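You operate a simulated robot arm through the tools that you are given. There is no shell and no other tool. Be economical: measure what you need, move in short steps, check, and stop when the job is done.

The job below is to be done with a simulated two-armed robot. You get a single attempt, and the scene is never put back.

TASK
Take the yellow polishing cloth from the top of the packing table and lay it out flat on the top of the long table.

The check looks at the end state, three seconds after you hand in, the way a careful person would. Anything else that was tipped, shoved, dropped, spilled or broken makes it a failure. Flat cloth is picked up by pressing the open fingertips on it (5 to 10 N) and closing them slowly along it; thin cloth reads only 2 to 8 mm in the jaws.

THE ROBOT
Two 7-joint arms with two-finger parallel grippers on one trunk, on a base that drives. Base frame: it is fixed to the floor where the robot stands at the start and does not move with it; the origin is under the middle of the robot, x ahead of it, y to its left, z up; the surface under the hand at the start is at about z = 80. Lengths are in cm, angles in degrees, forces in N, time in s.
The left shoulder is at the start at [7, 16.3, 102], the right one opposite. With the tool pointing down near the work surface each hand reaches from about 38 to 88 cm from the robot's upright axis, wherever it stands, measured 20 degrees to its own side. Places, roughly: top of the long table [-160, 10, 90]; yellow polishing cloth [50, -20, 80]. Payload 3.43 kg a hand.
The tool frame of a hand sits at the grasp point between the pads (the TCP): z along the fingers, y along the line on which they close. The tips reach 3.4 cm beyond it. The gripper opens to 12.8 cm. The fingers are 2.4 cm wide and 1.2 cm thick; the gripper's body (4.8 by 13 cm) begins 9.6 cm behind the TCP.
Orientation is that of the tool frame in the base frame, as a unit quaternion [x, y, z, w]. With the fingers straight down and closing along the base's y, the tool's x points along the base's -x, its y along +y and its z along -z.

THE INTERFACE
- The arms move only by the tool move_arm. It takes "left_moves", "right_moves" or both (then of equal length, played together; a hand with none holds still); each is a list of rows, each an object of numbers (a shift or turn left out is 0, a gripper value left out holds the last): "hand": the closure, from 0 (fully open) to 1 (shut); "dx", "dy", "dz": the shift along the tool's x, y, z in cm; "ax", "ay", "az": the turn, a rotation vector about the tool's x, y, z in degrees. In form: [{"hand": .., "dx": .., "dy": .., "dz": .., "ax": .., "ay": .., "az": ..}, ...]. A call has 1 to 20 rows; each row shifts and turns the commanded pose from where the row before left it, along the tool's axes as they then stand. A row lasts 0.2 s, in which the tool goes at most 5 cm and 8.6 degrees; a call with a longer step from one row to the next is refused whole, and so is a gripper value outside its range. A pose out of reach is approached as far as the arm can. The call stops where the force on the tool passes 40 N (or 10 N more than at its start, if that is more) or the arm is blocked; 0.2 s more then pass. The fingers move at their own pace (about 15.3 cm/s each) and stop on an object; they squeeze with about 21 N. The grip force told is the motor's: it shows also when the fingers shut on nothing. Time passes only in rows, and 0.2 s behind the last, so rows that do not move let the fingers close. The reply holds the time, the measured pose of the TCP, the force on the tool along the base axes, the opening and the grip force, in the units named above and with some noise, with the torque about the TCP (base axes, N m) and any sound that the robot's microphone picked up.
- Cameras (640 x 400 px; columns grow to the right, rows downward): "scene" is now at [14.07, -2.62, 124.53]; the picture's right is [-0.30, -0.95, 0.00], its down [-0.61, 0.20, -0.76] and it looks along [0.73, -0.23, -0.65] (base axes); focal length 295 px, centre (320, 200). "left" rides on the left gripper at [7.6, 1.1, -16] in its tool frame; the picture's right is [-0.15, 0.99, 0.00], its down [-0.88, -0.13, -0.46] and it looks along [-0.45, -0.07, 0.89] (tool axes); focal length 234 px, centre (320, 200). "right" rides on the right gripper at [7.6, -1.1, -16] in its tool frame; the picture's right is [0.15, 0.99, 0.00], its down [-0.88, 0.13, -0.46] and it looks along [-0.45, 0.07, 0.89] (tool axes); focal length 234 px, centre (320, 200). There is no depth. A picture from a camera that has moved, and an enlarged one, comes with that camera's place and axes in the base frame and with its lens. The place of the scene camera against the robot may be out by one fixed shift of up to 1.2 cm in any direction.
- grab_frame(camera): a new picture of that camera. No time passes.
- move_column(by): slides the trunk up (or, below 0, down) by that many cm; the arms and the scene camera ride with it, the base frame stays. It gives what a move gives, with no picture.
- base_move(legs): drives the robot by 1 to 6 legs, each [ahead, left, turn to the left] in cm, cm and degrees, along the robot's own axes; the way and the turn of a leg run together, so that a leg with both is an arc; at most 150 cm and 180 degrees a leg. The arms and the cameras ride along, it lands a little off, and it stops where it bumps. It gives what a move gives.
- turn_head(pan, tilt): turns the head with the scene camera to pan (to the left, within 86 degrees either way) and tilt (down, from -29 to 69), counted from straight ahead of the robot. It gives what a move gives.
- inspect(camera, box): a new picture of the part [left, top, right, bottom] of that camera's present view, enlarged. No time passes.
- close_job(): hands the job in; it is judged then, once.

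Go step by step. Nothing tells you exact positions but the pictures and the camera data: compare them with the known pose of the tool, close in by small moves and look again before you grip or let go. The budget is 120 turns and 108 pictures, counting those below and the enlarged ones. Unless the task says otherwise, let go and move clear before handing in, and close with one line.

The tools are called after "Call:" as a command line: name --argument value ..., lists and objects as JSON in quotes. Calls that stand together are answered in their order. move_arm: Moves the arms, as the interface text tells. Its arguments: {"type":"object","properties":{"left_moves":{"type":"array","items":{"type":"object","properties":{"hand":{"type":"number"},"dx":{"type":"number"},"dy":{"type":"number"},"dz":{"type":"number"},"ax":{"type":"number"},"ay":{"type":"number"},"az":{"type":"number"}}}},"right_moves":{"type":"array","items":{"type":"object","properties":{"hand":{"type":"number"},"dx":{"type":"number"},"dy":{"type":"number"},"dz":{"type":"number"},"ax":{"type":"number"},"ay":{"type":"number"},"az":{"type":"number"}}}}},"required":[]} The other tools are called the same way: move_column (by) slides the trunk up or down; base_move (legs) drives the base; turn_head (pan, tilt) turns the head that bears the scene camera; grab_frame (camera) takes a picture; inspect (camera, box) takes an enlarged picture of a part of a camera's view; close_job () hands the job in.

At the start:

```text
t: 0.0
left_position: [52.01, 3.15, 102.67]
left_ee_rot: [-0.001, 1.0, 0.0, 0.0]
left_contact_force: [0.2, 0.3, -0.2]
left_torque: [0.01, -0.01, 0.03]
left_finger_gap: 12.81
left_grip_force: 0.1
right_position: [47.7, -36.74, 99.81]
right_ee_rot: [0.0, 1.0, 0.0, 0.0]
right_contact_force: [0.0, -0.9, -0.4]
right_torque: [0.0, -0.02, 0.01]
right_finger_gap: 12.79
right_grip_force: 0.3
trunk travel left (down, up): [-50.0, 44.0]
robot x, y, heading: [-0.03, 0.08, -0.2]
head pan, tilt: [-17.7, 40.2]
```

scene: 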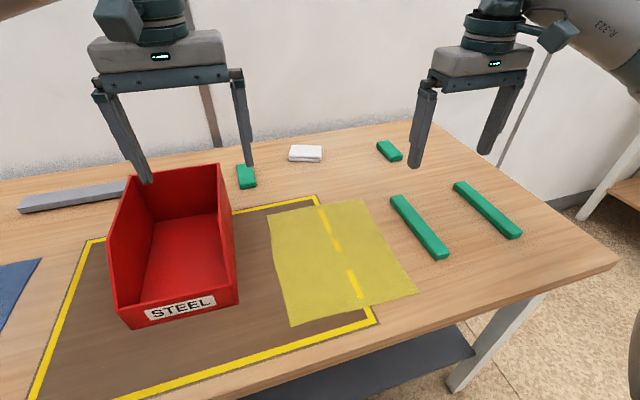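
right: 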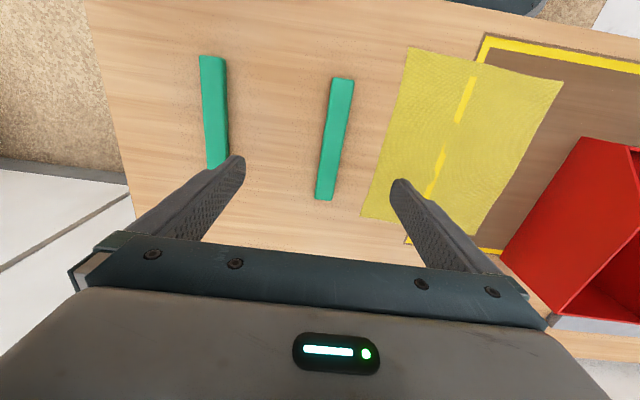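
left: 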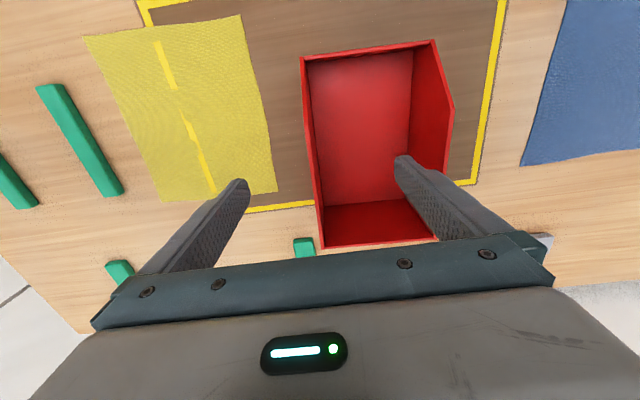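

The cloth lies flat at about x 36–62, y −28 to −5, with the bin wall at y≈1.4 and a green bar at y≈−35. I'll bring both hands, nearly closed, above its two far corners and look again.

Call:
move_arm --left_moves '[{"hand": 0.7, "dx": -1.6, "dy": -2.33}, {"dx": -1.6, "dy": -2.33}, {"dx": -1.6, "dy": -2.33}, {"dx": -1.6, "dy": -2.33}, {"dx": -1.6, "dy": -2.33}, {"dz": 3}, {"dz": 3}, {"dz": 3}, {"dz": 3}]' --right_moves '[{"hand": 0.7, "dx": -2.46, "dy": 2.25}, {"dx": -2.46, "dy": 2.25}, {"dx": -2.46, "dy": 2.25}, {"dx": -2.46, "dy": 2.25}, {"dx": -2.46, "dy": 2.25}, {"dz": 2.45}, {"dz": 2.45}, {"dz": 2.45}, {"dz": 2.45}]'

Call:
grab_frame --camera "left"

Call:
grab_frame --camera "right"

Call:
grab_frame --camera "scene"

```text
t: 2.0
left_position: [59.93, -8.53, 90.47]
left_ee_rot: [-0.001, 1.0, 0.0, 0.0]
left_contact_force: [-0.2, 0.0, 0.5]
left_torque: [0.01, 0.01, -0.01]
left_finger_gap: 3.83
left_grip_force: 0.0
right_position: [60.13, -25.51, 89.97]
right_ee_rot: [0.0, 1.0, 0.0, 0.0]
right_contact_force: [0.6, 0.3, -0.7]
right_torque: [-0.01, 0.04, 0.02]
right_finger_gap: 3.83
right_grip_force: 0.1
trunk travel left (down, up): [-50.0, 44.0]
robot x, y, heading: [-0.03, -0.02, 0.1]
head pan, tilt: [-17.7, 40.2]
```

```text
104 pictures are left
camera left: at [52.39, -7.4, 106.5], right [0.14, 0.99, 0.0], down [0.88, -0.13, 0.46], along [0.45, -0.07, -0.89], focal length 234 px, centre (320, 200)
```

left: 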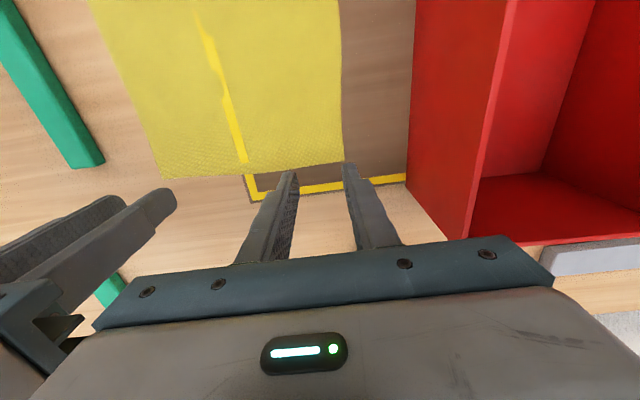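

```text
103 pictures are left
camera right: at [52.44, -26.51, 105.91], right [-0.15, 0.99, 0.0], down [0.88, 0.13, 0.46], along [0.45, 0.07, -0.89], focal length 234 px, centre (320, 200)
```

right: 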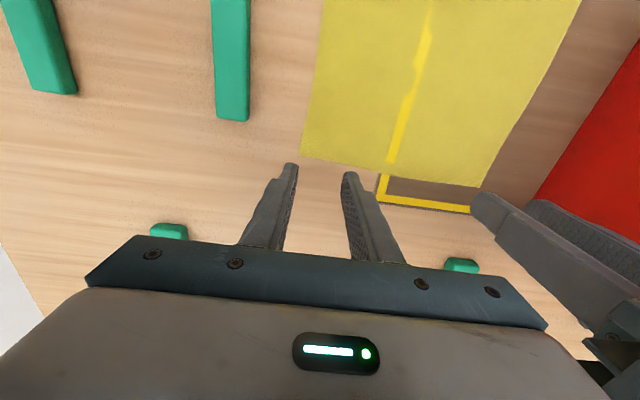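

```text
102 pictures are left
camera scene: at [14.16, -2.64, 124.53], right [-0.3, -0.95, 0.0], down [-0.62, 0.2, -0.76], along [0.73, -0.23, -0.65], focal length 295 px, centre (320, 200)
```

scene: 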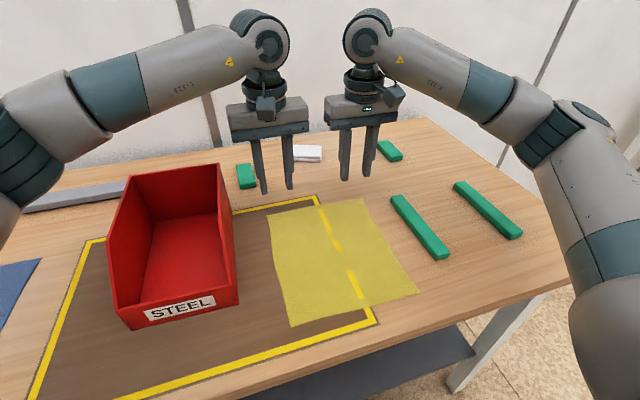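

Wrist views put the far corners at about (61.1, −6) and (60.4, −28). I'll take the left corner first: narrow the opening, go down close to the cloth and then press gently.

Call:
move_arm --left_moves '[{"hand": 0.83, "dx": 0.7, "dy": -0.3}, {"dz": 3}, {"dz": 3}, {"dz": 0.3}, {"dz": 0.2}, {"dz": 0.2}, {}]'

Call:
grab_frame --camera "left"

```text
t: 3.6
left_position: [59.25, -8.71, 83.99]
left_ee_rot: [0.0, 1.0, 0.0, 0.0]
left_contact_force: [0.2, -0.9, -0.1]
left_torque: [-0.01, 0.0, 0.0]
left_finger_gap: 2.18
left_grip_force: 0.0
right_position: [60.01, -25.46, 90.08]
right_ee_rot: [0.001, 1.0, 0.0, 0.001]
right_contact_force: [-0.1, 0.1, 0.0]
right_torque: [0.0, 0.01, 0.0]
right_finger_gap: 3.83
right_grip_force: 0.0
trunk travel left (down, up): [-50.0, 44.0]
robot x, y, heading: [-0.07, 0.23, 0.1]
head pan, tilt: [-17.7, 40.2]
```

```text
101 pictures are left
camera left: at [51.73, -7.65, 99.86], right [0.15, 0.99, 0.0], down [0.88, -0.13, 0.46], along [0.45, -0.07, -0.89], focal length 234 px, centre (320, 200)
```

left: 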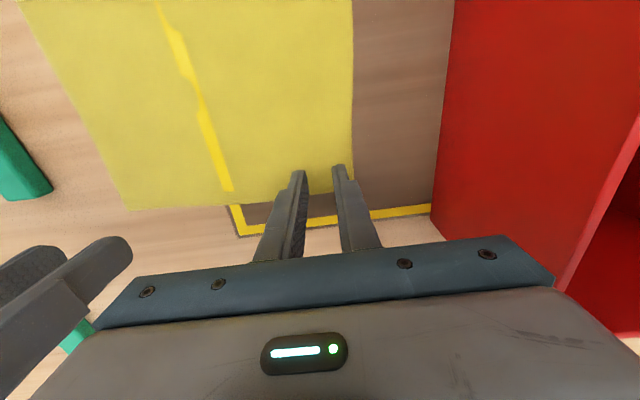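

The tips stand just above the cloth and the edge is at x≈60. I'll shift half a centimetre inwards and press down in small steps.

Call:
move_arm --left_moves '[{"dx": 0.5}, {"dz": 0.2}, {"dz": 0.2}, {"dz": 0.1}, {"dz": 0.1}, {}]'

```text
t: 5.0
left_position: [58.78, -8.82, 83.48]
left_ee_rot: [-0.001, 1.0, 0.0, 0.0]
left_contact_force: [-0.8, -0.6, 13.9]
left_torque: [0.26, 0.07, 0.02]
left_finger_gap: 2.17
left_grip_force: 0.0
right_position: [59.84, -25.52, 90.15]
right_ee_rot: [0.0, 1.0, 0.0, 0.001]
right_contact_force: [0.2, -0.3, -0.3]
right_torque: [-0.01, 0.01, 0.04]
right_finger_gap: 3.85
right_grip_force: 0.0
trunk travel left (down, up): [-50.0, 44.0]
robot x, y, heading: [0.13, 0.11, -0.1]
head pan, tilt: [-17.7, 40.2]
```

Contact at z≈83.5 with 14 N, slightly too much. I'll ease off and close slowly.

Call:
move_arm --left_moves '[{"dz": -0.06}, {}, {"hand": 0.85}, {"hand": 0.87}, {"hand": 0.89}, {"hand": 0.91}, {"hand": 0.93}, {"hand": 0.95}, {"hand": 0.97}, {"hand": 0.99}, {"hand": 1.0}, {}, {}]'

Call:
grab_frame --camera "left"

```text
t: 7.8
left_position: [58.79, -8.82, 83.54]
left_ee_rot: [-0.001, 1.0, 0.0, 0.001]
left_contact_force: [1.1, 2.4, 19.4]
left_torque: [0.24, -0.06, -0.01]
left_finger_gap: 0.16
left_grip_force: 21.4
right_position: [59.88, -25.46, 90.2]
right_ee_rot: [0.0, 1.0, -0.001, 0.001]
right_contact_force: [-0.1, -0.2, -0.6]
right_torque: [-0.02, -0.01, 0.04]
right_finger_gap: 3.85
right_grip_force: 0.1
trunk travel left (down, up): [-50.0, 44.0]
robot x, y, heading: [-0.05, 0.28, 0.1]
head pan, tilt: [-17.7, 40.2]
```

```text
100 pictures are left
camera left: at [51.15, -7.64, 99.42], right [0.14, 0.99, 0.0], down [0.88, -0.13, 0.46], along [0.45, -0.07, -0.89], focal length 234 px, centre (320, 200)
```

left: 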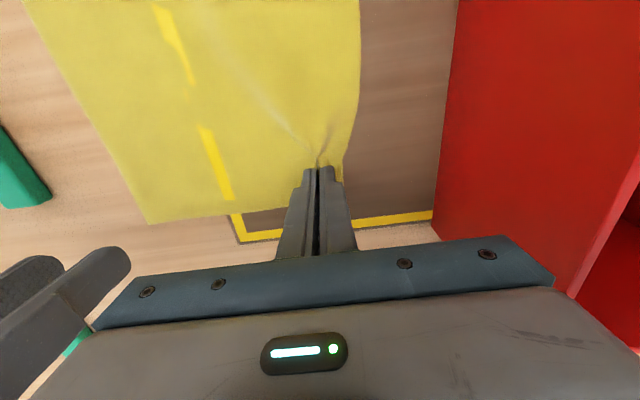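

The left hand holds a pinch (1.6 mm gap with a visible fold). I'll relieve its pressure slightly and look from the right hand.

Call:
move_arm --left_moves '[{"dz": -0.15}, {"dz": -0.15}, {}]' --right_moves '[{"hand": 0.83, "dx": 0.9, "dz": 2}, {"dz": 2}, {"dz": 1.5}]'

Call:
grab_frame --camera "right"

```text
t: 8.6
left_position: [58.68, -8.8, 83.56]
left_ee_rot: [0.0, 1.0, 0.0, -0.001]
left_contact_force: [0.4, -0.7, 0.2]
left_torque: [-0.01, -0.01, 0.01]
left_finger_gap: 0.19
left_grip_force: 21.0
right_position: [59.05, -25.51, 84.52]
right_ee_rot: [0.0, 1.0, 0.0, 0.0]
right_contact_force: [0.7, 0.2, -0.7]
right_torque: [-0.01, 0.01, -0.04]
right_finger_gap: 2.17
right_grip_force: 0.0
trunk travel left (down, up): [-50.0, 44.0]
robot x, y, heading: [-0.07, -0.13, -0.1]
head pan, tilt: [-17.7, 40.2]
```

```text
99 pictures are left
camera right: at [51.39, -26.59, 100.52], right [-0.15, 0.99, 0.0], down [0.88, 0.13, 0.46], along [0.45, 0.07, -0.89], focal length 234 px, centre (320, 200)
```

right: 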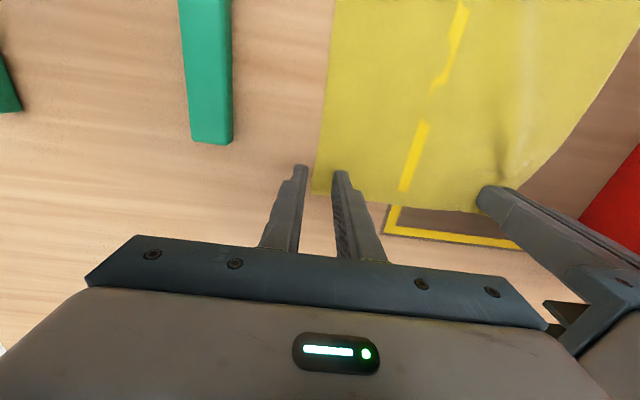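

The right corner was dragged to about (61, −26). I'll pull the cloth back left 1.5 cm with the left hand to make room, then look again.

Call:
move_arm --left_moves '[{"dy": 0.5}, {"dy": 0.5}, {"dy": 0.5}, {}]' --right_moves '[{"dy": 0.3}, {"dy": 0.3}, {"dy": 0.2}, {}]'

Call:
grab_frame --camera "right"

```text
t: 9.6
left_position: [58.87, -7.43, 83.78]
left_ee_rot: [0.0, 1.0, 0.0, 0.0]
left_contact_force: [0.4, 0.1, 0.5]
left_torque: [-0.02, -0.04, -0.03]
left_finger_gap: 0.17
left_grip_force: 20.6
right_position: [59.05, -24.64, 84.53]
right_ee_rot: [0.001, 1.0, 0.0, 0.0]
right_contact_force: [-0.4, -0.7, 0.4]
right_torque: [0.01, -0.02, 0.02]
right_finger_gap: 2.17
right_grip_force: 0.0
trunk travel left (down, up): [-50.0, 44.0]
robot x, y, heading: [-0.24, -0.35, 0.2]
head pan, tilt: [-17.7, 40.2]
```

```text
98 pictures are left
camera right: at [51.34, -25.81, 100.46], right [-0.15, 0.99, 0.0], down [0.88, 0.13, 0.46], along [0.45, 0.07, -0.89], focal length 234 px, centre (320, 200)
```

right: 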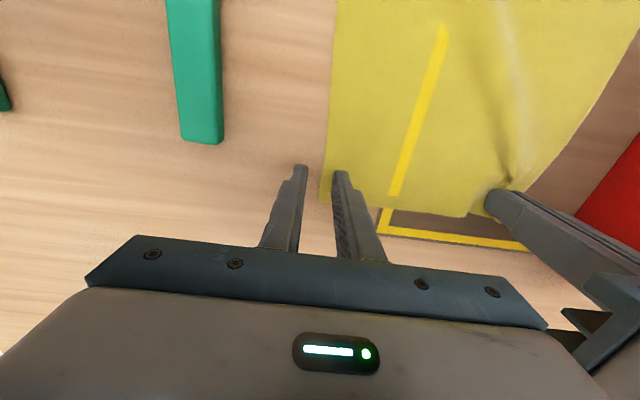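

The corner followed the left hand, now at about (61.1, −24.3). I'll put the right hand just inside it with a 1.6 cm opening and press down softly.

Call:
move_arm --right_moves '[{"hand": 0.873, "dy": 0.8}, {"dy": 0.9}, {"dy": 0.8}, {"dz": 0.5}, {"dz": 0.3}, {"dz": 0.1}, {"dz": 0.1}, {}]'

Call:
grab_frame --camera "right"

```text
t: 11.4
left_position: [58.81, -7.41, 83.86]
left_ee_rot: [-0.001, 1.0, 0.001, 0.0]
left_contact_force: [-0.7, -0.7, 0.7]
left_torque: [0.01, 0.0, -0.02]
left_finger_gap: 0.18
left_grip_force: 20.6
right_position: [58.99, -22.26, 83.42]
right_ee_rot: [0.0, 1.0, -0.001, 0.0]
right_contact_force: [0.2, -1.1, 2.3]
right_torque: [-0.03, 0.02, -0.02]
right_finger_gap: 1.59
right_grip_force: 0.0
trunk travel left (down, up): [-50.0, 44.0]
robot x, y, heading: [-0.38, 0.1, 0.2]
head pan, tilt: [-17.7, 40.2]
```

```text
97 pictures are left
camera right: at [51.34, -23.29, 99.42], right [-0.15, 0.99, 0.0], down [0.88, 0.13, 0.46], along [0.45, 0.07, -0.89], focal length 234 px, centre (320, 200)
```

right: 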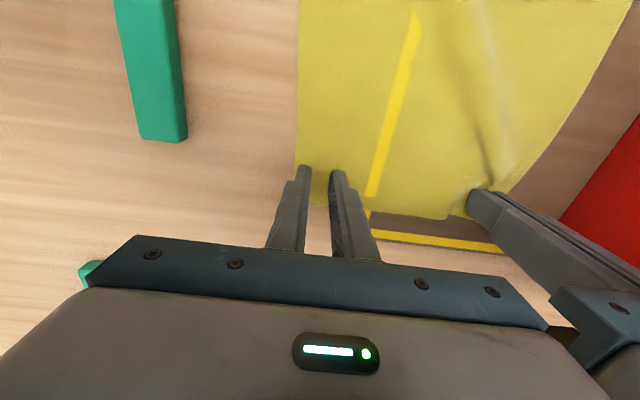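

Both right fingertips are on the cloth with the edge just beyond. I'll press to a few newtons and close slowly while sliding the hand 0.7 cm left.

Call:
move_arm --right_moves '[{"dz": 0.06}, {"dz": 0.03}, {}, {"hand": 0.89, "dy": 0.1}, {"hand": 0.905, "dy": 0.1}, {"hand": 0.92, "dy": 0.1}, {"hand": 0.935, "dy": 0.1}, {"hand": 0.95, "dy": 0.1}, {"hand": 0.965, "dy": 0.1}, {"hand": 0.98, "dy": 0.1}, {"hand": 1.0}, {}, {}]'

Call:
grab_frame --camera "right"

```text
t: 14.2
left_position: [58.76, -7.39, 83.79]
left_ee_rot: [0.0, 1.0, 0.0, 0.0]
left_contact_force: [0.5, 0.8, 0.7]
left_torque: [-0.03, -0.01, 0.0]
left_finger_gap: 0.16
left_grip_force: 20.8
right_position: [58.89, -21.53, 83.4]
right_ee_rot: [0.0, 1.0, 0.0, 0.001]
right_contact_force: [1.3, -2.4, 18.1]
right_torque: [-0.15, -0.01, 0.0]
right_finger_gap: 0.02
right_grip_force: 21.6
trunk travel left (down, up): [-50.0, 44.0]
robot x, y, heading: [0.15, -0.14, -0.2]
head pan, tilt: [-17.7, 40.2]
```

```text
96 pictures are left
camera right: at [51.18, -22.56, 99.4], right [-0.15, 0.99, 0.0], down [0.88, 0.13, 0.46], along [0.45, 0.07, -0.89], focal length 234 px, centre (320, 200)
```

right: 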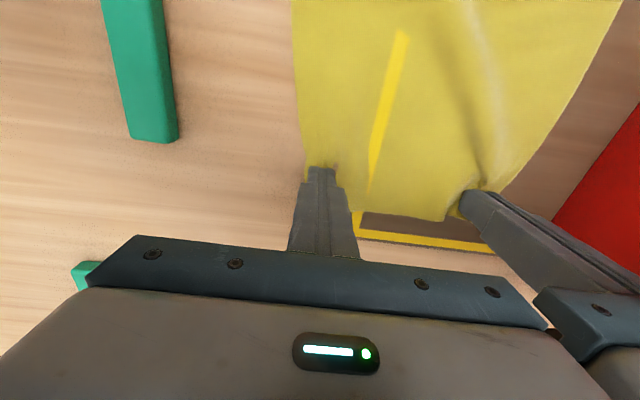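

The right hand shut on nothing (0.02 cm), so I'll open, reset at y≈−22.2, and press more firmly with a wider opening.

Call:
move_arm --right_moves '[{"dz": -0.5}, {"hand": 0.83, "dy": -0.3}, {"dy": -0.2}, {"dz": 0.3}, {"dz": 0.15}, {"dz": 0.1}, {"dz": 0.05}, {}]'

Call:
grab_frame --camera "right"

```text
t: 16.0
left_position: [58.77, -7.36, 83.88]
left_ee_rot: [-0.001, 1.0, 0.0, 0.001]
left_contact_force: [-0.2, 0.2, 0.2]
left_torque: [0.03, -0.02, 0.0]
left_finger_gap: 0.18
left_grip_force: 21.4
right_position: [58.98, -22.08, 83.49]
right_ee_rot: [0.001, 1.0, 0.0, 0.001]
right_contact_force: [-0.1, -2.8, 16.5]
right_torque: [-0.22, 0.02, 0.0]
right_finger_gap: 2.18
right_grip_force: 0.1
trunk travel left (down, up): [-50.0, 44.0]
robot x, y, heading: [-0.2, -0.11, -0.0]
head pan, tilt: [-17.7, 40.2]
```

```text
95 pictures are left
camera right: at [51.22, -23.07, 99.38], right [-0.15, 0.99, 0.0], down [0.88, 0.13, 0.46], along [0.45, 0.07, -0.89], focal length 234 px, centre (320, 200)
```

right: 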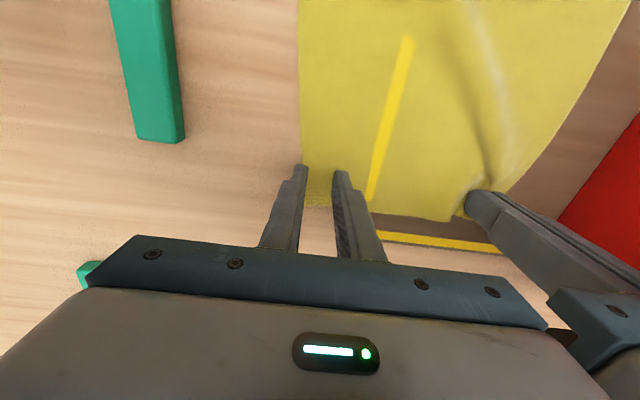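

The outer fingertip is barely on the cloth edge. I'll lift slightly, go 0.6 cm further in, and press again.

Call:
move_arm --right_moves '[{"dz": -0.4}, {"dy": 0.3}, {"dy": 0.3}, {"dz": 0.2}, {"dz": 0.1}, {"dz": 0.07}, {}]'

Call:
inspect --camera "right" --box '[220, 120, 420, 245]'

```text
t: 17.6
left_position: [58.82, -7.4, 83.84]
left_ee_rot: [-0.001, 1.0, 0.0, 0.0]
left_contact_force: [1.3, 0.1, 0.1]
left_torque: [-0.04, 0.0, 0.03]
left_finger_gap: 0.17
left_grip_force: 21.1
right_position: [59.02, -21.36, 83.62]
right_ee_rot: [0.0, 1.0, 0.0, 0.0]
right_contact_force: [1.2, -1.1, 15.0]
right_torque: [-0.21, -0.01, 0.03]
right_finger_gap: 2.19
right_grip_force: 0.3
trunk travel left (down, up): [-50.0, 44.0]
robot x, y, heading: [0.2, -0.23, 0.0]
head pan, tilt: [-17.7, 40.2]
```

```text
3.20 times, centred on (320, 182) of right
camera zoom: at [51.29, -22.42, 99.39], right [-0.15, 0.99, 0.0], down [0.88, 0.13, 0.46], along [0.45, 0.07, -0.89], focal length 749 px, centre (320, 256)
```

zoom: 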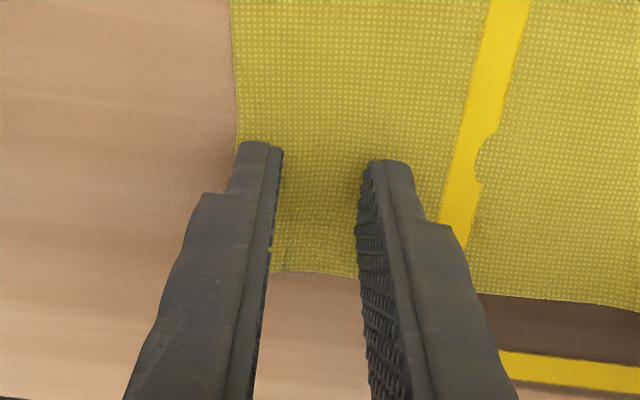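

Both tips now sit on the cloth with the outer edge just outside. Closing slowly at this pressure.

Call:
move_arm --right_moves '[{"dz": -0.03}, {"hand": 0.845}, {"hand": 0.86}, {"hand": 0.875}, {"hand": 0.89}, {"hand": 0.905}, {"hand": 0.92}, {"hand": 0.935}, {"hand": 0.95}, {"hand": 0.965}, {"hand": 0.98}, {"hand": 1.0}, {}, {}]'

Call:
inspect --camera "right" --box '[220, 120, 420, 245]'

```text
t: 20.6
left_position: [58.65, -7.37, 83.8]
left_ee_rot: [-0.001, 1.0, 0.001, 0.001]
left_contact_force: [0.2, -1.5, -0.4]
left_torque: [-0.03, -0.04, 0.08]
left_finger_gap: 0.17
left_grip_force: 21.0
right_position: [58.86, -21.41, 83.45]
right_ee_rot: [0.0, 1.0, 0.001, 0.001]
right_contact_force: [0.8, -0.4, 22.5]
right_torque: [-0.13, 0.11, -0.01]
right_finger_gap: 0.18
right_grip_force: 21.3
trunk travel left (down, up): [-50.0, 44.0]
robot x, y, heading: [-0.07, 0.24, -0.2]
head pan, tilt: [-17.7, 40.2]
```

```text
3.20 times, centred on (320, 182) of right
camera zoom: at [51.2, -22.46, 99.39], right [-0.15, 0.99, 0.0], down [0.88, 0.13, 0.46], along [0.45, 0.07, -0.89], focal length 749 px, centre (320, 256)
```

zoom: 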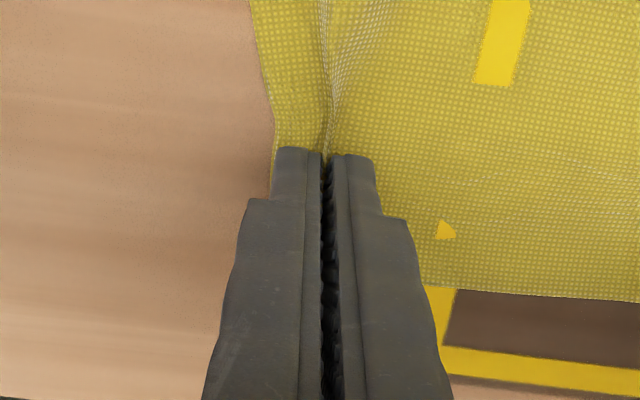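

Both hands now hold the cloth (1.7–1.8 mm). I'll lift slowly while coming back toward the robot, then check.

Call:
move_arm --left_moves '[{"dz": -0.5}, {"dz": -0.7}, {"dz": -1, "dx": 0.5}, {"dz": -1, "dx": 0.5}, {"dz": -1.2, "dx": 0.7}, {"dz": -1.5, "dx": 0.7}, {"dz": -1.5, "dx": 0.7}, {"dz": -1.5, "dx": 0.7}, {"dz": -1.5, "dx": 0.7}, {}]' --right_moves '[{"dz": -0.7}, {"dz": -0.8}, {"dz": -1, "dx": 0.5}, {"dz": -1, "dx": 0.5}, {"dz": -1.2, "dx": 0.7}, {"dz": -1.5, "dx": 0.7}, {"dz": -1.5, "dx": 0.7}, {"dz": -1.5, "dx": 0.7}, {"dz": -1.5, "dx": 0.7}, {}]'

Call:
grab_frame --camera "scene"

```text
t: 22.8
left_position: [54.45, -7.24, 94.07]
left_ee_rot: [-0.001, 1.0, 0.0, 0.0]
left_contact_force: [0.4, -1.7, -0.3]
left_torque: [-0.09, -0.01, 0.02]
left_finger_gap: 0.17
left_grip_force: 21.5
right_position: [54.6, -21.27, 94.03]
right_ee_rot: [0.0, 1.0, 0.0, 0.0]
right_contact_force: [-0.2, 1.7, 0.8]
right_torque: [0.06, -0.01, -0.02]
right_finger_gap: 0.17
right_grip_force: 21.2
trunk travel left (down, up): [-50.0, 44.0]
robot x, y, heading: [-0.11, -0.1, -0.1]
head pan, tilt: [-17.7, 40.2]
```

```text
92 pictures are left
camera scene: at [14.13, -2.63, 124.52], right [-0.3, -0.95, 0.0], down [-0.61, 0.2, -0.76], along [0.73, -0.23, -0.65], focal length 295 px, centre (320, 200)
```

scene: 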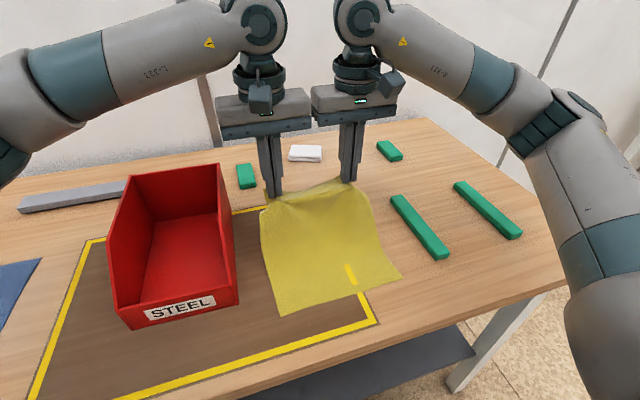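

Both corners are coming up cleanly. I'll keep lifting until the cloth hangs free.

Call:
move_arm --left_moves '[{"dz": -1.5, "dx": 0.8}, {"dz": -1.5, "dx": 0.8}, {"dz": -1.5, "dx": 0.8}, {"dz": -1.5, "dx": 0.8}, {"dz": -1.5, "dx": 0.8}, {"dz": -1.5, "dx": 0.8}, {"dz": -1.5, "dx": 0.8}, {"dz": -1.5}, {"dz": -1.5}, {"dz": -1.5}, {"dz": -1.5}, {"dz": -1.5}, {}]' --right_moves '[{"dz": -1.5, "dx": 0.8}, {"dz": -1.5, "dx": 0.8}, {"dz": -1.5, "dx": 0.8}, {"dz": -1.5, "dx": 0.8}, {"dz": -1.5, "dx": 0.8}, {"dz": -1.5, "dx": 0.8}, {"dz": -1.5, "dx": 0.8}, {"dz": -1.5}, {"dz": -1.5}, {"dz": -1.5}, {"dz": -1.5}, {"dz": -1.5}, {}]'

Call:
move_column --by 14

Call:
grab_frame --camera "scene"

```text
t: 25.6
left_position: [48.89, -7.3, 111.92]
left_ee_rot: [-0.001, 1.0, 0.0, 0.001]
left_contact_force: [0.2, -1.7, 0.1]
left_torque: [-0.05, 0.02, -0.01]
left_finger_gap: 0.17
left_grip_force: 21.2
right_position: [48.98, -21.45, 112.1]
right_ee_rot: [0.0, 1.0, 0.0, -0.001]
right_contact_force: [0.0, 1.8, 0.6]
right_torque: [0.06, -0.02, -0.02]
right_finger_gap: 0.21
right_grip_force: 22.0
trunk travel left (down, up): [-50.0, 44.0]
robot x, y, heading: [-0.21, -0.08, 0.1]
head pan, tilt: [-17.7, 40.2]
```

```text
t: 27.3
left_position: [48.88, -7.38, 126.07]
left_ee_rot: [0.0, 1.0, 0.0, -0.001]
left_contact_force: [0.5, -1.4, -0.5]
left_torque: [-0.06, 0.02, 0.04]
left_finger_gap: 0.18
left_grip_force: 21.0
right_position: [48.93, -21.4, 125.97]
right_ee_rot: [0.0, 1.0, 0.0, 0.0]
right_contact_force: [0.0, 1.5, -0.2]
right_torque: [0.04, -0.02, -0.01]
right_finger_gap: 0.18
right_grip_force: 20.9
trunk travel left (down, up): [-64.0, 30.0]
robot x, y, heading: [-0.27, -0.22, 0.1]
head pan, tilt: [-17.7, 40.2]
```

```text
91 pictures are left
camera scene: at [14.09, -2.63, 138.52], right [-0.3, -0.95, 0.0], down [-0.61, 0.2, -0.76], along [0.73, -0.23, -0.65], focal length 295 px, centre (320, 200)
```

scene: 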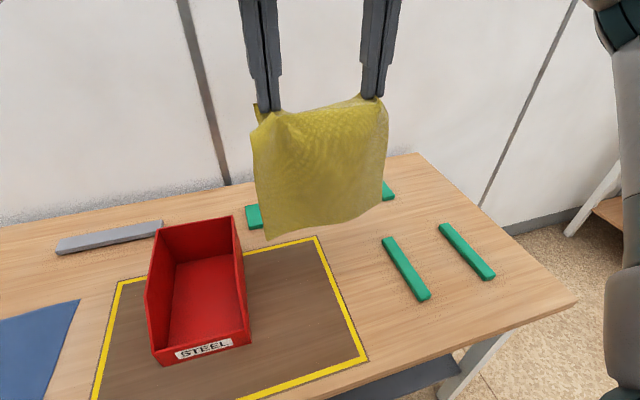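

The cloth hangs free from two corners. Before driving I'll look to each side for obstacles.

Call:
turn_head --pan 86 --tilt 25

Call:
grab_frame --camera "scene"

Call:
turn_head --pan -86 --tilt 25

Call:
grab_frame --camera "scene"

```text
t: 29.1
left_position: [48.79, -7.48, 126.01]
left_ee_rot: [-0.001, 1.0, 0.0, 0.0]
left_contact_force: [0.2, -1.5, -0.5]
left_torque: [-0.04, 0.0, 0.0]
left_finger_gap: 0.17
left_grip_force: 20.8
right_position: [48.78, -21.41, 126.11]
right_ee_rot: [0.0, 1.0, 0.0, 0.0]
right_contact_force: [-0.1, 1.4, 0.5]
right_torque: [0.08, 0.0, -0.01]
right_finger_gap: 0.18
right_grip_force: 20.8
trunk travel left (down, up): [-64.0, 30.0]
robot x, y, heading: [0.06, -0.07, 0.0]
head pan, tilt: [85.9, 25.0]
```

```text
90 pictures are left
camera scene: at [6.64, 9.15, 140.89], right [1.0, -0.07, 0.0], down [-0.03, -0.42, -0.91], along [0.06, 0.9, -0.42], focal length 295 px, centre (320, 200)
```

scene: 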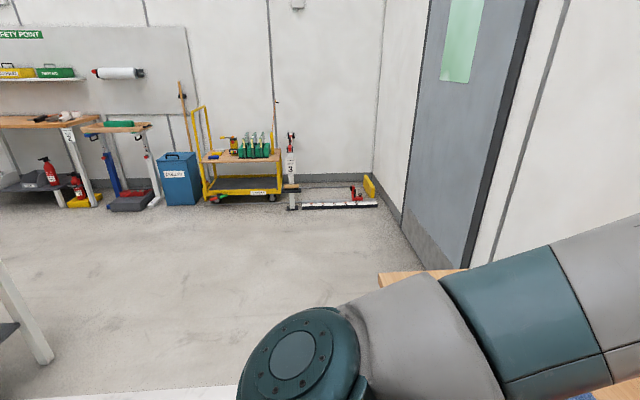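

```text
t: 31.7
left_position: [48.72, -7.37, 126.06]
left_ee_rot: [0.0, 1.0, 0.001, 0.0]
left_contact_force: [0.5, -1.2, -0.2]
left_torque: [-0.08, -0.03, 0.04]
left_finger_gap: 0.18
left_grip_force: 21.0
right_position: [48.9, -21.41, 126.05]
right_ee_rot: [0.0, 1.0, 0.0, 0.0]
right_contact_force: [-0.4, 1.3, 0.8]
right_torque: [0.05, 0.0, -0.03]
right_finger_gap: 0.17
right_grip_force: 21.4
trunk travel left (down, up): [-64.0, 30.0]
robot x, y, heading: [-0.26, 0.45, 0.1]
head pan, tilt: [-85.9, 25.0]
```

```text
89 pictures are left
camera scene: at [6.64, -9.23, 140.89], right [-1.0, -0.07, 0.0], down [-0.03, 0.42, -0.91], along [0.06, -0.9, -0.42], focal length 295 px, centre (320, 200)
```

scene: 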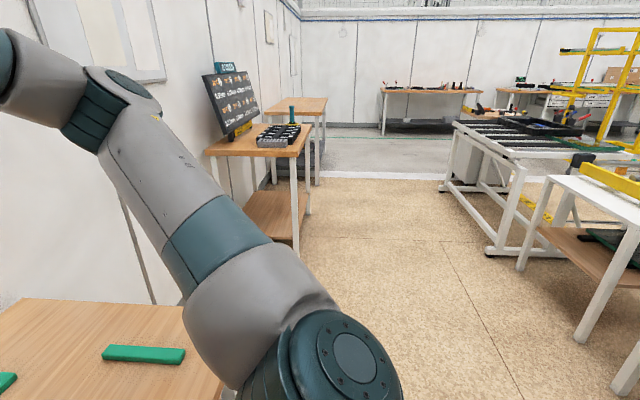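

The long table seems to run along x≈−130, with enough free floor between. I'll back off 45 cm and turn left 90° first, then look.

Call:
turn_head --pan 60 --tilt 30

Call:
base_move --legs '[[-45, 0, 0], [0, 0, 90]]'

Call:
grab_frame --camera "scene"

```text
t: 34.0
left_position: [48.74, -7.34, 126.04]
left_ee_rot: [-0.001, 1.0, 0.001, 0.0]
left_contact_force: [-0.4, -1.7, -0.2]
left_torque: [-0.05, -0.04, 0.05]
left_finger_gap: 0.2
left_grip_force: 20.8
right_position: [48.94, -21.38, 126.04]
right_ee_rot: [0.0, 1.0, 0.0, -0.001]
right_contact_force: [0.3, 1.0, -1.0]
right_torque: [0.07, 0.01, -0.02]
right_finger_gap: 0.18
right_grip_force: 21.1
trunk travel left (down, up): [-64.0, 30.0]
robot x, y, heading: [-0.25, 0.02, -0.1]
head pan, tilt: [60.0, 30.0]
```

```text
t: 40.5
left_position: [-38.19, 48.64, 126.04]
left_ee_rot: [0.713, -0.701, 0.001, 0.0]
left_contact_force: [0.8, 0.3, 0.6]
left_torque: [0.0, -0.02, -0.01]
left_finger_gap: 0.15
left_grip_force: 20.9
right_position: [-24.16, 48.89, 126.09]
right_ee_rot: [0.712, -0.702, 0.0, 0.001]
right_contact_force: [-0.7, -0.2, 0.1]
right_torque: [-0.04, 0.04, -0.03]
right_finger_gap: 0.15
right_grip_force: 21.3
trunk travel left (down, up): [-64.0, 30.0]
robot x, y, heading: [-44.95, -0.24, 90.7]
head pan, tilt: [60.0, 30.0]
```

```text
88 pictures are left
camera scene: at [-51.91, 9.18, 140.09], right [0.49, 0.87, 0.0], down [0.44, -0.24, -0.87], along [-0.76, 0.42, -0.5], focal length 295 px, centre (320, 200)
```

scene: 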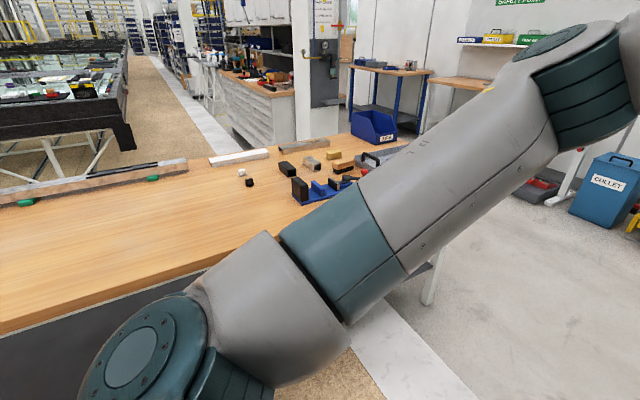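

The table top is clear around x −115 to −170, y −30 to 25; items begin at y≈34. I'll finish the turn and look at the cloth and table.

Call:
turn_head --pan -10 --tilt 35

Call:
base_move --legs '[[0, 0, 89.3]]'

Call:
grab_frame --camera "scene"

```text
t: 41.9
left_position: [-38.2, 48.71, 125.95]
left_ee_rot: [0.713, -0.701, 0.0, 0.0]
left_contact_force: [0.8, 0.6, -0.1]
left_torque: [0.01, -0.01, 0.01]
left_finger_gap: 0.16
left_grip_force: 21.1
right_position: [-24.2, 49.0, 126.06]
right_ee_rot: [0.712, -0.702, 0.0, 0.0]
right_contact_force: [-1.1, 0.2, 0.0]
right_torque: [0.0, 0.05, -0.06]
right_finger_gap: 0.16
right_grip_force: 21.4
trunk travel left (down, up): [-64.0, 30.0]
robot x, y, heading: [-44.99, -0.31, 90.8]
head pan, tilt: [-10.0, 35.0]
```

```text
t: 46.1
left_position: [-93.56, 7.85, 126.06]
left_ee_rot: [1.0, -0.007, 0.0, 0.0]
left_contact_force: [0.4, 2.7, 0.7]
left_torque: [0.05, 0.01, 0.0]
left_finger_gap: 0.17
left_grip_force: 20.8
right_position: [-93.54, 21.9, 126.05]
right_ee_rot: [1.0, -0.008, 0.0, 0.0]
right_contact_force: [0.0, -2.0, 0.5]
right_torque: [-0.08, -0.03, -0.04]
right_finger_gap: 0.16
right_grip_force: 21.2
trunk travel left (down, up): [-64.0, 30.0]
robot x, y, heading: [-45.02, 0.03, 179.1]
head pan, tilt: [-10.0, 35.0]
```

```text
87 pictures are left
camera scene: at [-57.64, 1.47, 139.31], right [0.19, 0.98, 0.0], down [0.56, -0.11, -0.82], along [-0.8, 0.15, -0.57], focal length 295 px, centre (320, 200)
```

scene: 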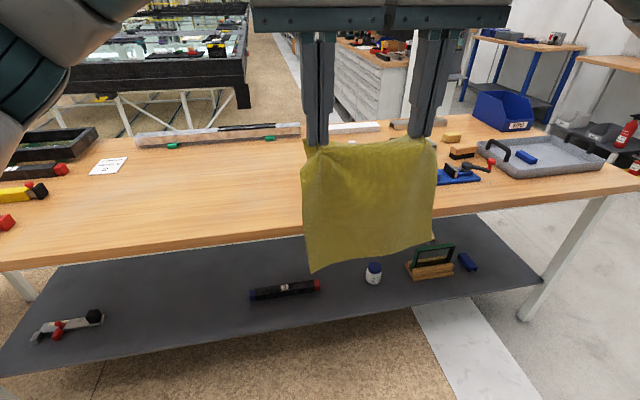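

The cloth still hangs square; the empty patch is about x −120 to −168, y −40 to 28. I'll shift 12 cm to the robot's left and drive 35 cm ahead so the cloth comes over the edge with clearance.

Call:
base_move --legs '[[0, 12, 0.9], [35, 0, 0]]'

Call:
grab_frame --camera "scene"

```text
t: 49.2
left_position: [-129.15, -4.6, 126.07]
left_ee_rot: [1.0, 0.0, 0.0, 0.0]
left_contact_force: [-0.5, 1.6, 0.6]
left_torque: [0.05, -0.04, 0.01]
left_finger_gap: 0.19
left_grip_force: 20.8
right_position: [-129.29, 9.35, 126.11]
right_ee_rot: [1.0, -0.001, 0.0, 0.0]
right_contact_force: [-0.7, -0.9, -0.3]
right_torque: [-0.03, 0.02, -0.05]
right_finger_gap: 0.17
right_grip_force: 21.0
trunk travel left (down, up): [-64.0, 30.0]
robot x, y, heading: [-80.39, -11.9, 180.0]
head pan, tilt: [-10.0, 35.0]
```

```text
86 pictures are left
camera scene: at [-93.09, -10.57, 139.32], right [0.17, 0.98, 0.0], down [0.56, -0.1, -0.82], along [-0.81, 0.14, -0.57], focal length 295 px, centre (320, 200)
```

scene: 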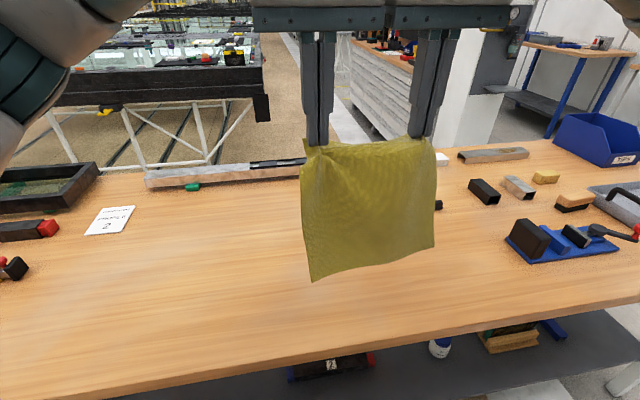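

Clear patch confirmed: table near edge ≈ x −118, nearest objects at y≥30 and x<−175. I'll extend the hands 27 cm over the table at this height and check.

Call:
move_arm --left_moves '[{"dx": -2}, {"dx": -2.5}, {"dx": -2.5}, {"dx": -2.5}, {"dx": -2.5}, {"dx": -2.5}, {"dx": -2.5}, {"dx": -2.5}, {"dx": -2.5}, {"dx": -2.5}, {"dx": -1.5}, {"dx": -1}, {}, {}, {}]' --right_moves '[{"dx": -2}, {"dx": -2.5}, {"dx": -2.5}, {"dx": -2.5}, {"dx": -2.5}, {"dx": -2.5}, {"dx": -2.5}, {"dx": -2.5}, {"dx": -2.5}, {"dx": -2.5}, {"dx": -1.5}, {"dx": -1}, {}, {}, {}]'

Call:
grab_frame --camera "scene"

```text
t: 52.4
left_position: [-150.57, -5.54, 123.52]
left_ee_rot: [1.0, 0.0, 0.0, 0.0]
left_contact_force: [-1.8, 5.7, 1.3]
left_torque: [0.22, 0.11, -0.07]
left_finger_gap: 0.22
left_grip_force: 20.9
left hand out of reach, approached as far as the arm can: row 9, 10, 11, 12
right_position: [-156.25, 9.37, 126.11]
right_ee_rot: [1.0, -0.001, -0.001, 0.001]
right_contact_force: [2.0, -5.2, -1.0]
right_torque: [-0.18, -0.1, 0.06]
right_finger_gap: 0.15
right_grip_force: 21.0
trunk travel left (down, up): [-64.0, 30.0]
robot x, y, heading: [-80.56, -11.93, 179.8]
head pan, tilt: [-10.0, 35.0]
```

```text
85 pictures are left
camera scene: at [-93.15, -10.62, 139.31], right [0.17, 0.98, 0.0], down [0.57, -0.1, -0.82], along [-0.81, 0.14, -0.57], focal length 295 px, centre (320, 200)
```

scene: 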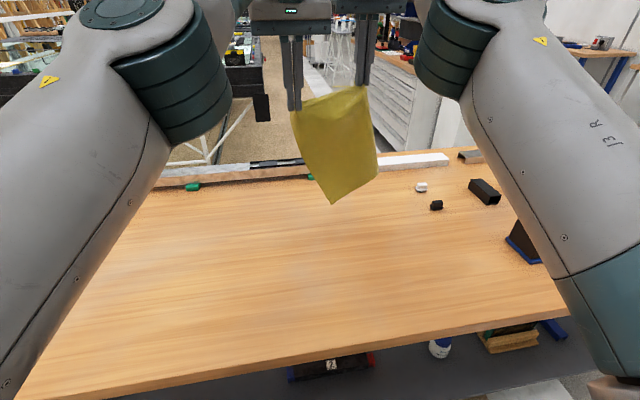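

The left arm hit its reach limit. I'll bring both hands back 6 cm level and drive the base 7 cm closer.

Call:
move_arm --left_moves '[{"dx": 1.5}, {"dx": 1.5}, {"dx": 1.5}, {"dx": 1.5}, {"dx": 1}, {}]' --right_moves '[{"dx": 1.5}, {"dx": 1.5}, {"dx": 1.5}, {"dx": 1.5}, {"dx": 1}, {}]'

Call:
base_move --legs '[[7, 0, 0]]'

```text
t: 53.8
left_position: [-143.72, -5.51, 123.52]
left_ee_rot: [1.0, 0.001, 0.0, 0.0]
left_contact_force: [-1.8, 5.2, 0.6]
left_torque: [0.19, 0.1, -0.08]
left_finger_gap: 0.2
left_grip_force: 21.2
right_position: [-149.4, 9.33, 126.05]
right_ee_rot: [1.0, -0.001, 0.0, 0.0]
right_contact_force: [2.4, -4.2, -1.3]
right_torque: [-0.18, -0.09, 0.08]
right_finger_gap: 0.17
right_grip_force: 21.3
trunk travel left (down, up): [-64.0, 30.0]
robot x, y, heading: [-80.25, -12.0, 179.9]
head pan, tilt: [-10.0, 35.0]
```

```text
t: 54.8
left_position: [-150.06, -5.52, 123.71]
left_ee_rot: [1.0, 0.0, -0.001, 0.0]
left_contact_force: [-2.1, 4.9, 0.7]
left_torque: [0.18, 0.12, -0.07]
left_finger_gap: 0.17
left_grip_force: 21.2
right_position: [-156.07, 9.37, 126.19]
right_ee_rot: [1.0, -0.001, 0.0, 0.0]
right_contact_force: [2.4, -5.2, -0.1]
right_torque: [-0.14, -0.09, 0.05]
right_finger_gap: 0.2
right_grip_force: 21.4
trunk travel left (down, up): [-64.0, 30.0]
robot x, y, heading: [-87.5, -12.13, 180.3]
head pan, tilt: [-10.0, 35.0]
```

The left hand's pose is offset; I'll bring both hands back square at x −153, z 126, original spacing.

Call:
move_arm --left_moves '[{"dx": -1, "dy": -0.3, "dz": -0.8}, {"dx": -1, "dy": -0.3, "dz": -0.8}, {"dx": -1, "dy": -0.3, "dz": -0.8}, {}, {}, {}]' --right_moves '[{"dx": 1}, {"dx": 1}, {"dx": 1}, {}, {}, {}]'

Call:
grab_frame --camera "scene"

```text
t: 56.2
left_position: [-153.58, -4.33, 125.95]
left_ee_rot: [1.0, -0.001, 0.0, 0.0]
left_contact_force: [0.6, 0.3, 0.8]
left_torque: [0.0, -0.01, -0.03]
left_finger_gap: 0.15
left_grip_force: 21.0
right_position: [-153.2, 9.36, 126.09]
right_ee_rot: [1.0, 0.0, 0.0, 0.0]
right_contact_force: [0.1, -0.3, -0.3]
right_torque: [-0.03, -0.02, -0.02]
right_finger_gap: 0.18
right_grip_force: 20.1
trunk travel left (down, up): [-64.0, 30.0]
robot x, y, heading: [-86.8, -12.41, 180.1]
head pan, tilt: [-10.0, 35.0]
```

```text
84 pictures are left
camera scene: at [-99.98, -10.51, 139.31], right [0.18, 0.98, 0.0], down [0.56, -0.1, -0.82], along [-0.81, 0.14, -0.57], focal length 295 px, centre (320, 200)
```

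scene: 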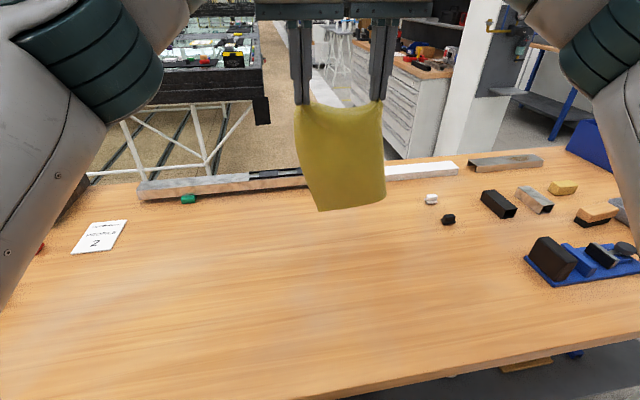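

All clear. Now lower until the far hem nears the table, then start laying it out by lowering and drawing back together.

Call:
move_arm --left_moves '[{"dz": 1.5}, {"dz": 1.5}, {"dz": 1.5}, {"dz": 1.5}, {"dz": 1, "dx": 0.3}, {"dz": 1, "dx": 0.6}, {"dz": 1, "dx": 0.8}, {"dz": 1, "dx": 1}, {"dz": 1, "dx": 1}, {"dz": 1, "dx": 1}, {"dz": 1, "dx": 1}, {"dz": 1, "dx": 1}, {}]' --right_moves '[{"dz": 1.5}, {"dz": 1.5}, {"dz": 1.5}, {"dz": 1.5}, {"dz": 1, "dx": 0.3}, {"dz": 1, "dx": 0.6}, {"dz": 1, "dx": 0.8}, {"dz": 1, "dx": 1}, {"dz": 1, "dx": 1}, {"dz": 1, "dx": 1}, {"dz": 1, "dx": 1}, {"dz": 1, "dx": 1}, {}]'

Call:
grab_frame --camera "scene"

```text
t: 59.0
left_position: [-146.76, -4.41, 111.93]
left_ee_rot: [1.0, -0.001, -0.001, 0.001]
left_contact_force: [0.5, -0.4, -0.3]
left_torque: [0.02, -0.03, 0.04]
left_finger_gap: 0.17
left_grip_force: 21.2
right_position: [-146.42, 9.45, 112.05]
right_ee_rot: [1.0, 0.0, 0.0, 0.0]
right_contact_force: [0.8, 0.6, 0.3]
right_torque: [-0.02, 0.02, 0.0]
right_finger_gap: 0.17
right_grip_force: 21.3
trunk travel left (down, up): [-64.0, 30.0]
robot x, y, heading: [-87.51, -12.08, 179.9]
head pan, tilt: [-10.0, 35.0]
```

```text
83 pictures are left
camera scene: at [-100.0, -10.55, 139.31], right [0.18, 0.98, 0.0], down [0.56, -0.1, -0.82], along [-0.81, 0.14, -0.57], focal length 295 px, centre (320, 200)
```

scene: 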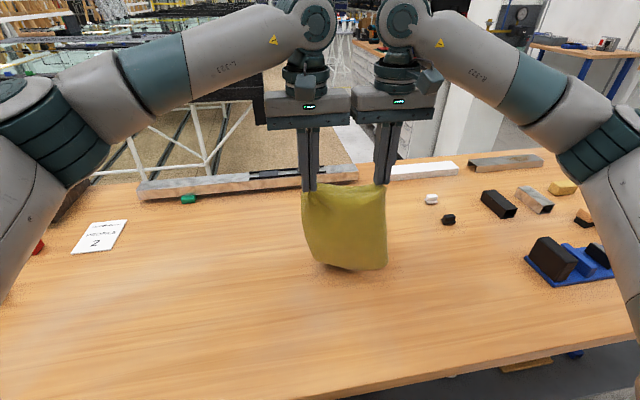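

The hem has reached the table. I need to see which way it bends, so I'll enlarge.

Call:
inspect --camera "scene" --box '[270, 170, 430, 290]'

Call:
grab_frame --camera "left"

```text
3.33 times, centred on (350, 230) of scene
camera zoom: at [-100.0, -10.55, 139.31], right [0.18, 0.98, 0.0], down [0.56, -0.1, -0.82], along [-0.81, 0.14, -0.57], focal length 985 px, centre (220, 100)
```

zoom: 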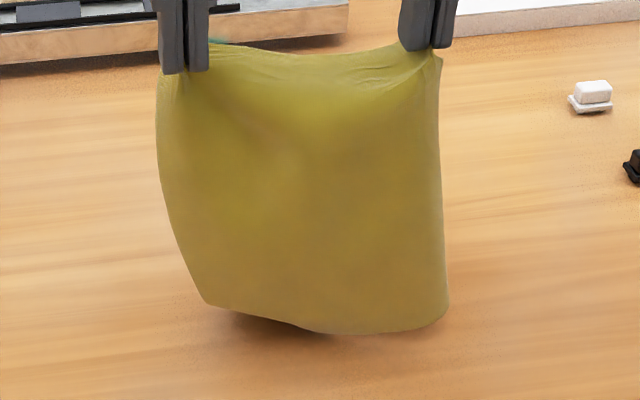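

```text
81 pictures are left
camera left: at [-139.21, -5.55, 127.93], right [-0.15, -0.99, 0.0], down [-0.88, 0.13, 0.46], along [-0.45, 0.07, -0.89], focal length 234 px, centre (320, 200)
```

left: 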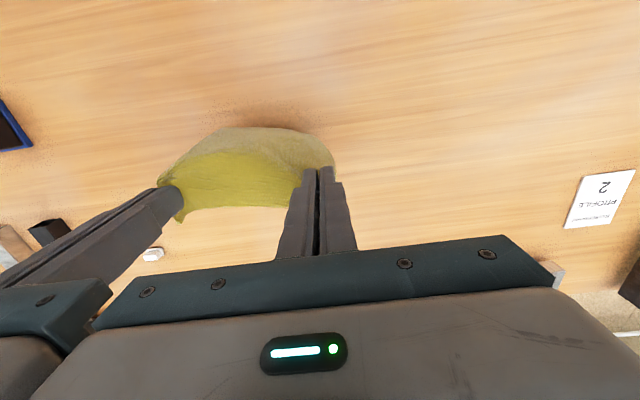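

The cloth bulges toward me with the hem tucked away behind, so the hands must retreat more before lowering further. I'll draw back 7 cm level and look.

Call:
move_arm --left_moves '[{"dx": 0.7}, {"dx": 0.9}, {"dx": 0.9}, {"dx": 0.9}, {"dx": 0.9}, {"dx": 0.9}, {"dx": 0.9}, {"dx": 0.9}, {}, {}]' --right_moves '[{"dx": 0.7}, {"dx": 0.9}, {"dx": 0.9}, {"dx": 0.9}, {"dx": 0.9}, {"dx": 0.9}, {"dx": 0.9}, {"dx": 0.9}, {}, {}]'

Call:
inspect --camera "scene" --box '[250, 160, 450, 310]'

Call:
grab_frame --camera "left"

```text
t: 61.2
left_position: [-139.64, -4.41, 111.91]
left_ee_rot: [1.0, -0.001, 0.0, 0.0]
left_contact_force: [0.0, 0.4, -0.4]
left_torque: [-0.02, 0.01, 0.01]
left_finger_gap: 0.18
left_grip_force: 21.5
right_position: [-139.43, 9.34, 112.16]
right_ee_rot: [1.0, 0.0, 0.0, 0.0]
right_contact_force: [0.3, 0.2, -0.2]
right_torque: [0.01, 0.01, -0.01]
right_finger_gap: 0.16
right_grip_force: 21.3
trunk travel left (down, up): [-64.0, 30.0]
robot x, y, heading: [-87.38, -11.98, 180.0]
head pan, tilt: [-10.0, 35.0]
```

```text
2.67 times, centred on (350, 235) of scene
camera zoom: at [-99.98, -10.54, 139.31], right [0.18, 0.98, 0.0], down [0.56, -0.1, -0.82], along [-0.81, 0.14, -0.57], focal length 788 px, centre (240, 107)
```

zoom: 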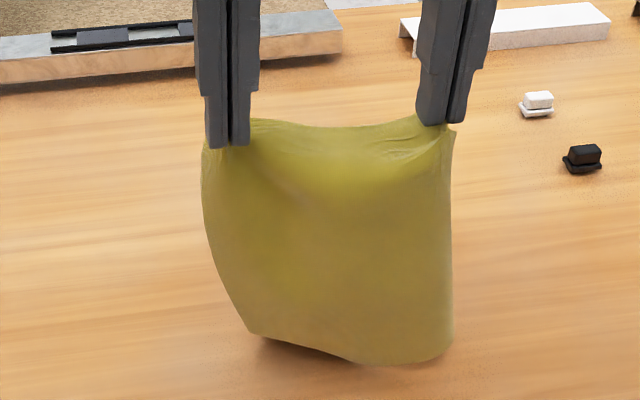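

```text
79 pictures are left
camera left: at [-132.16, -5.54, 127.9], right [-0.15, -0.99, 0.0], down [-0.88, 0.13, 0.46], along [-0.45, 0.07, -0.89], focal length 234 px, centre (320, 200)
```

left: 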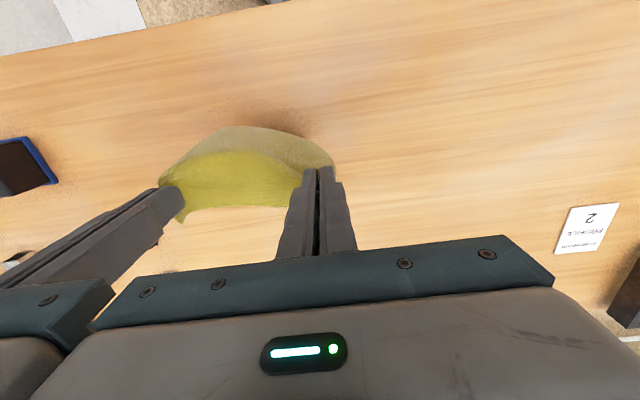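

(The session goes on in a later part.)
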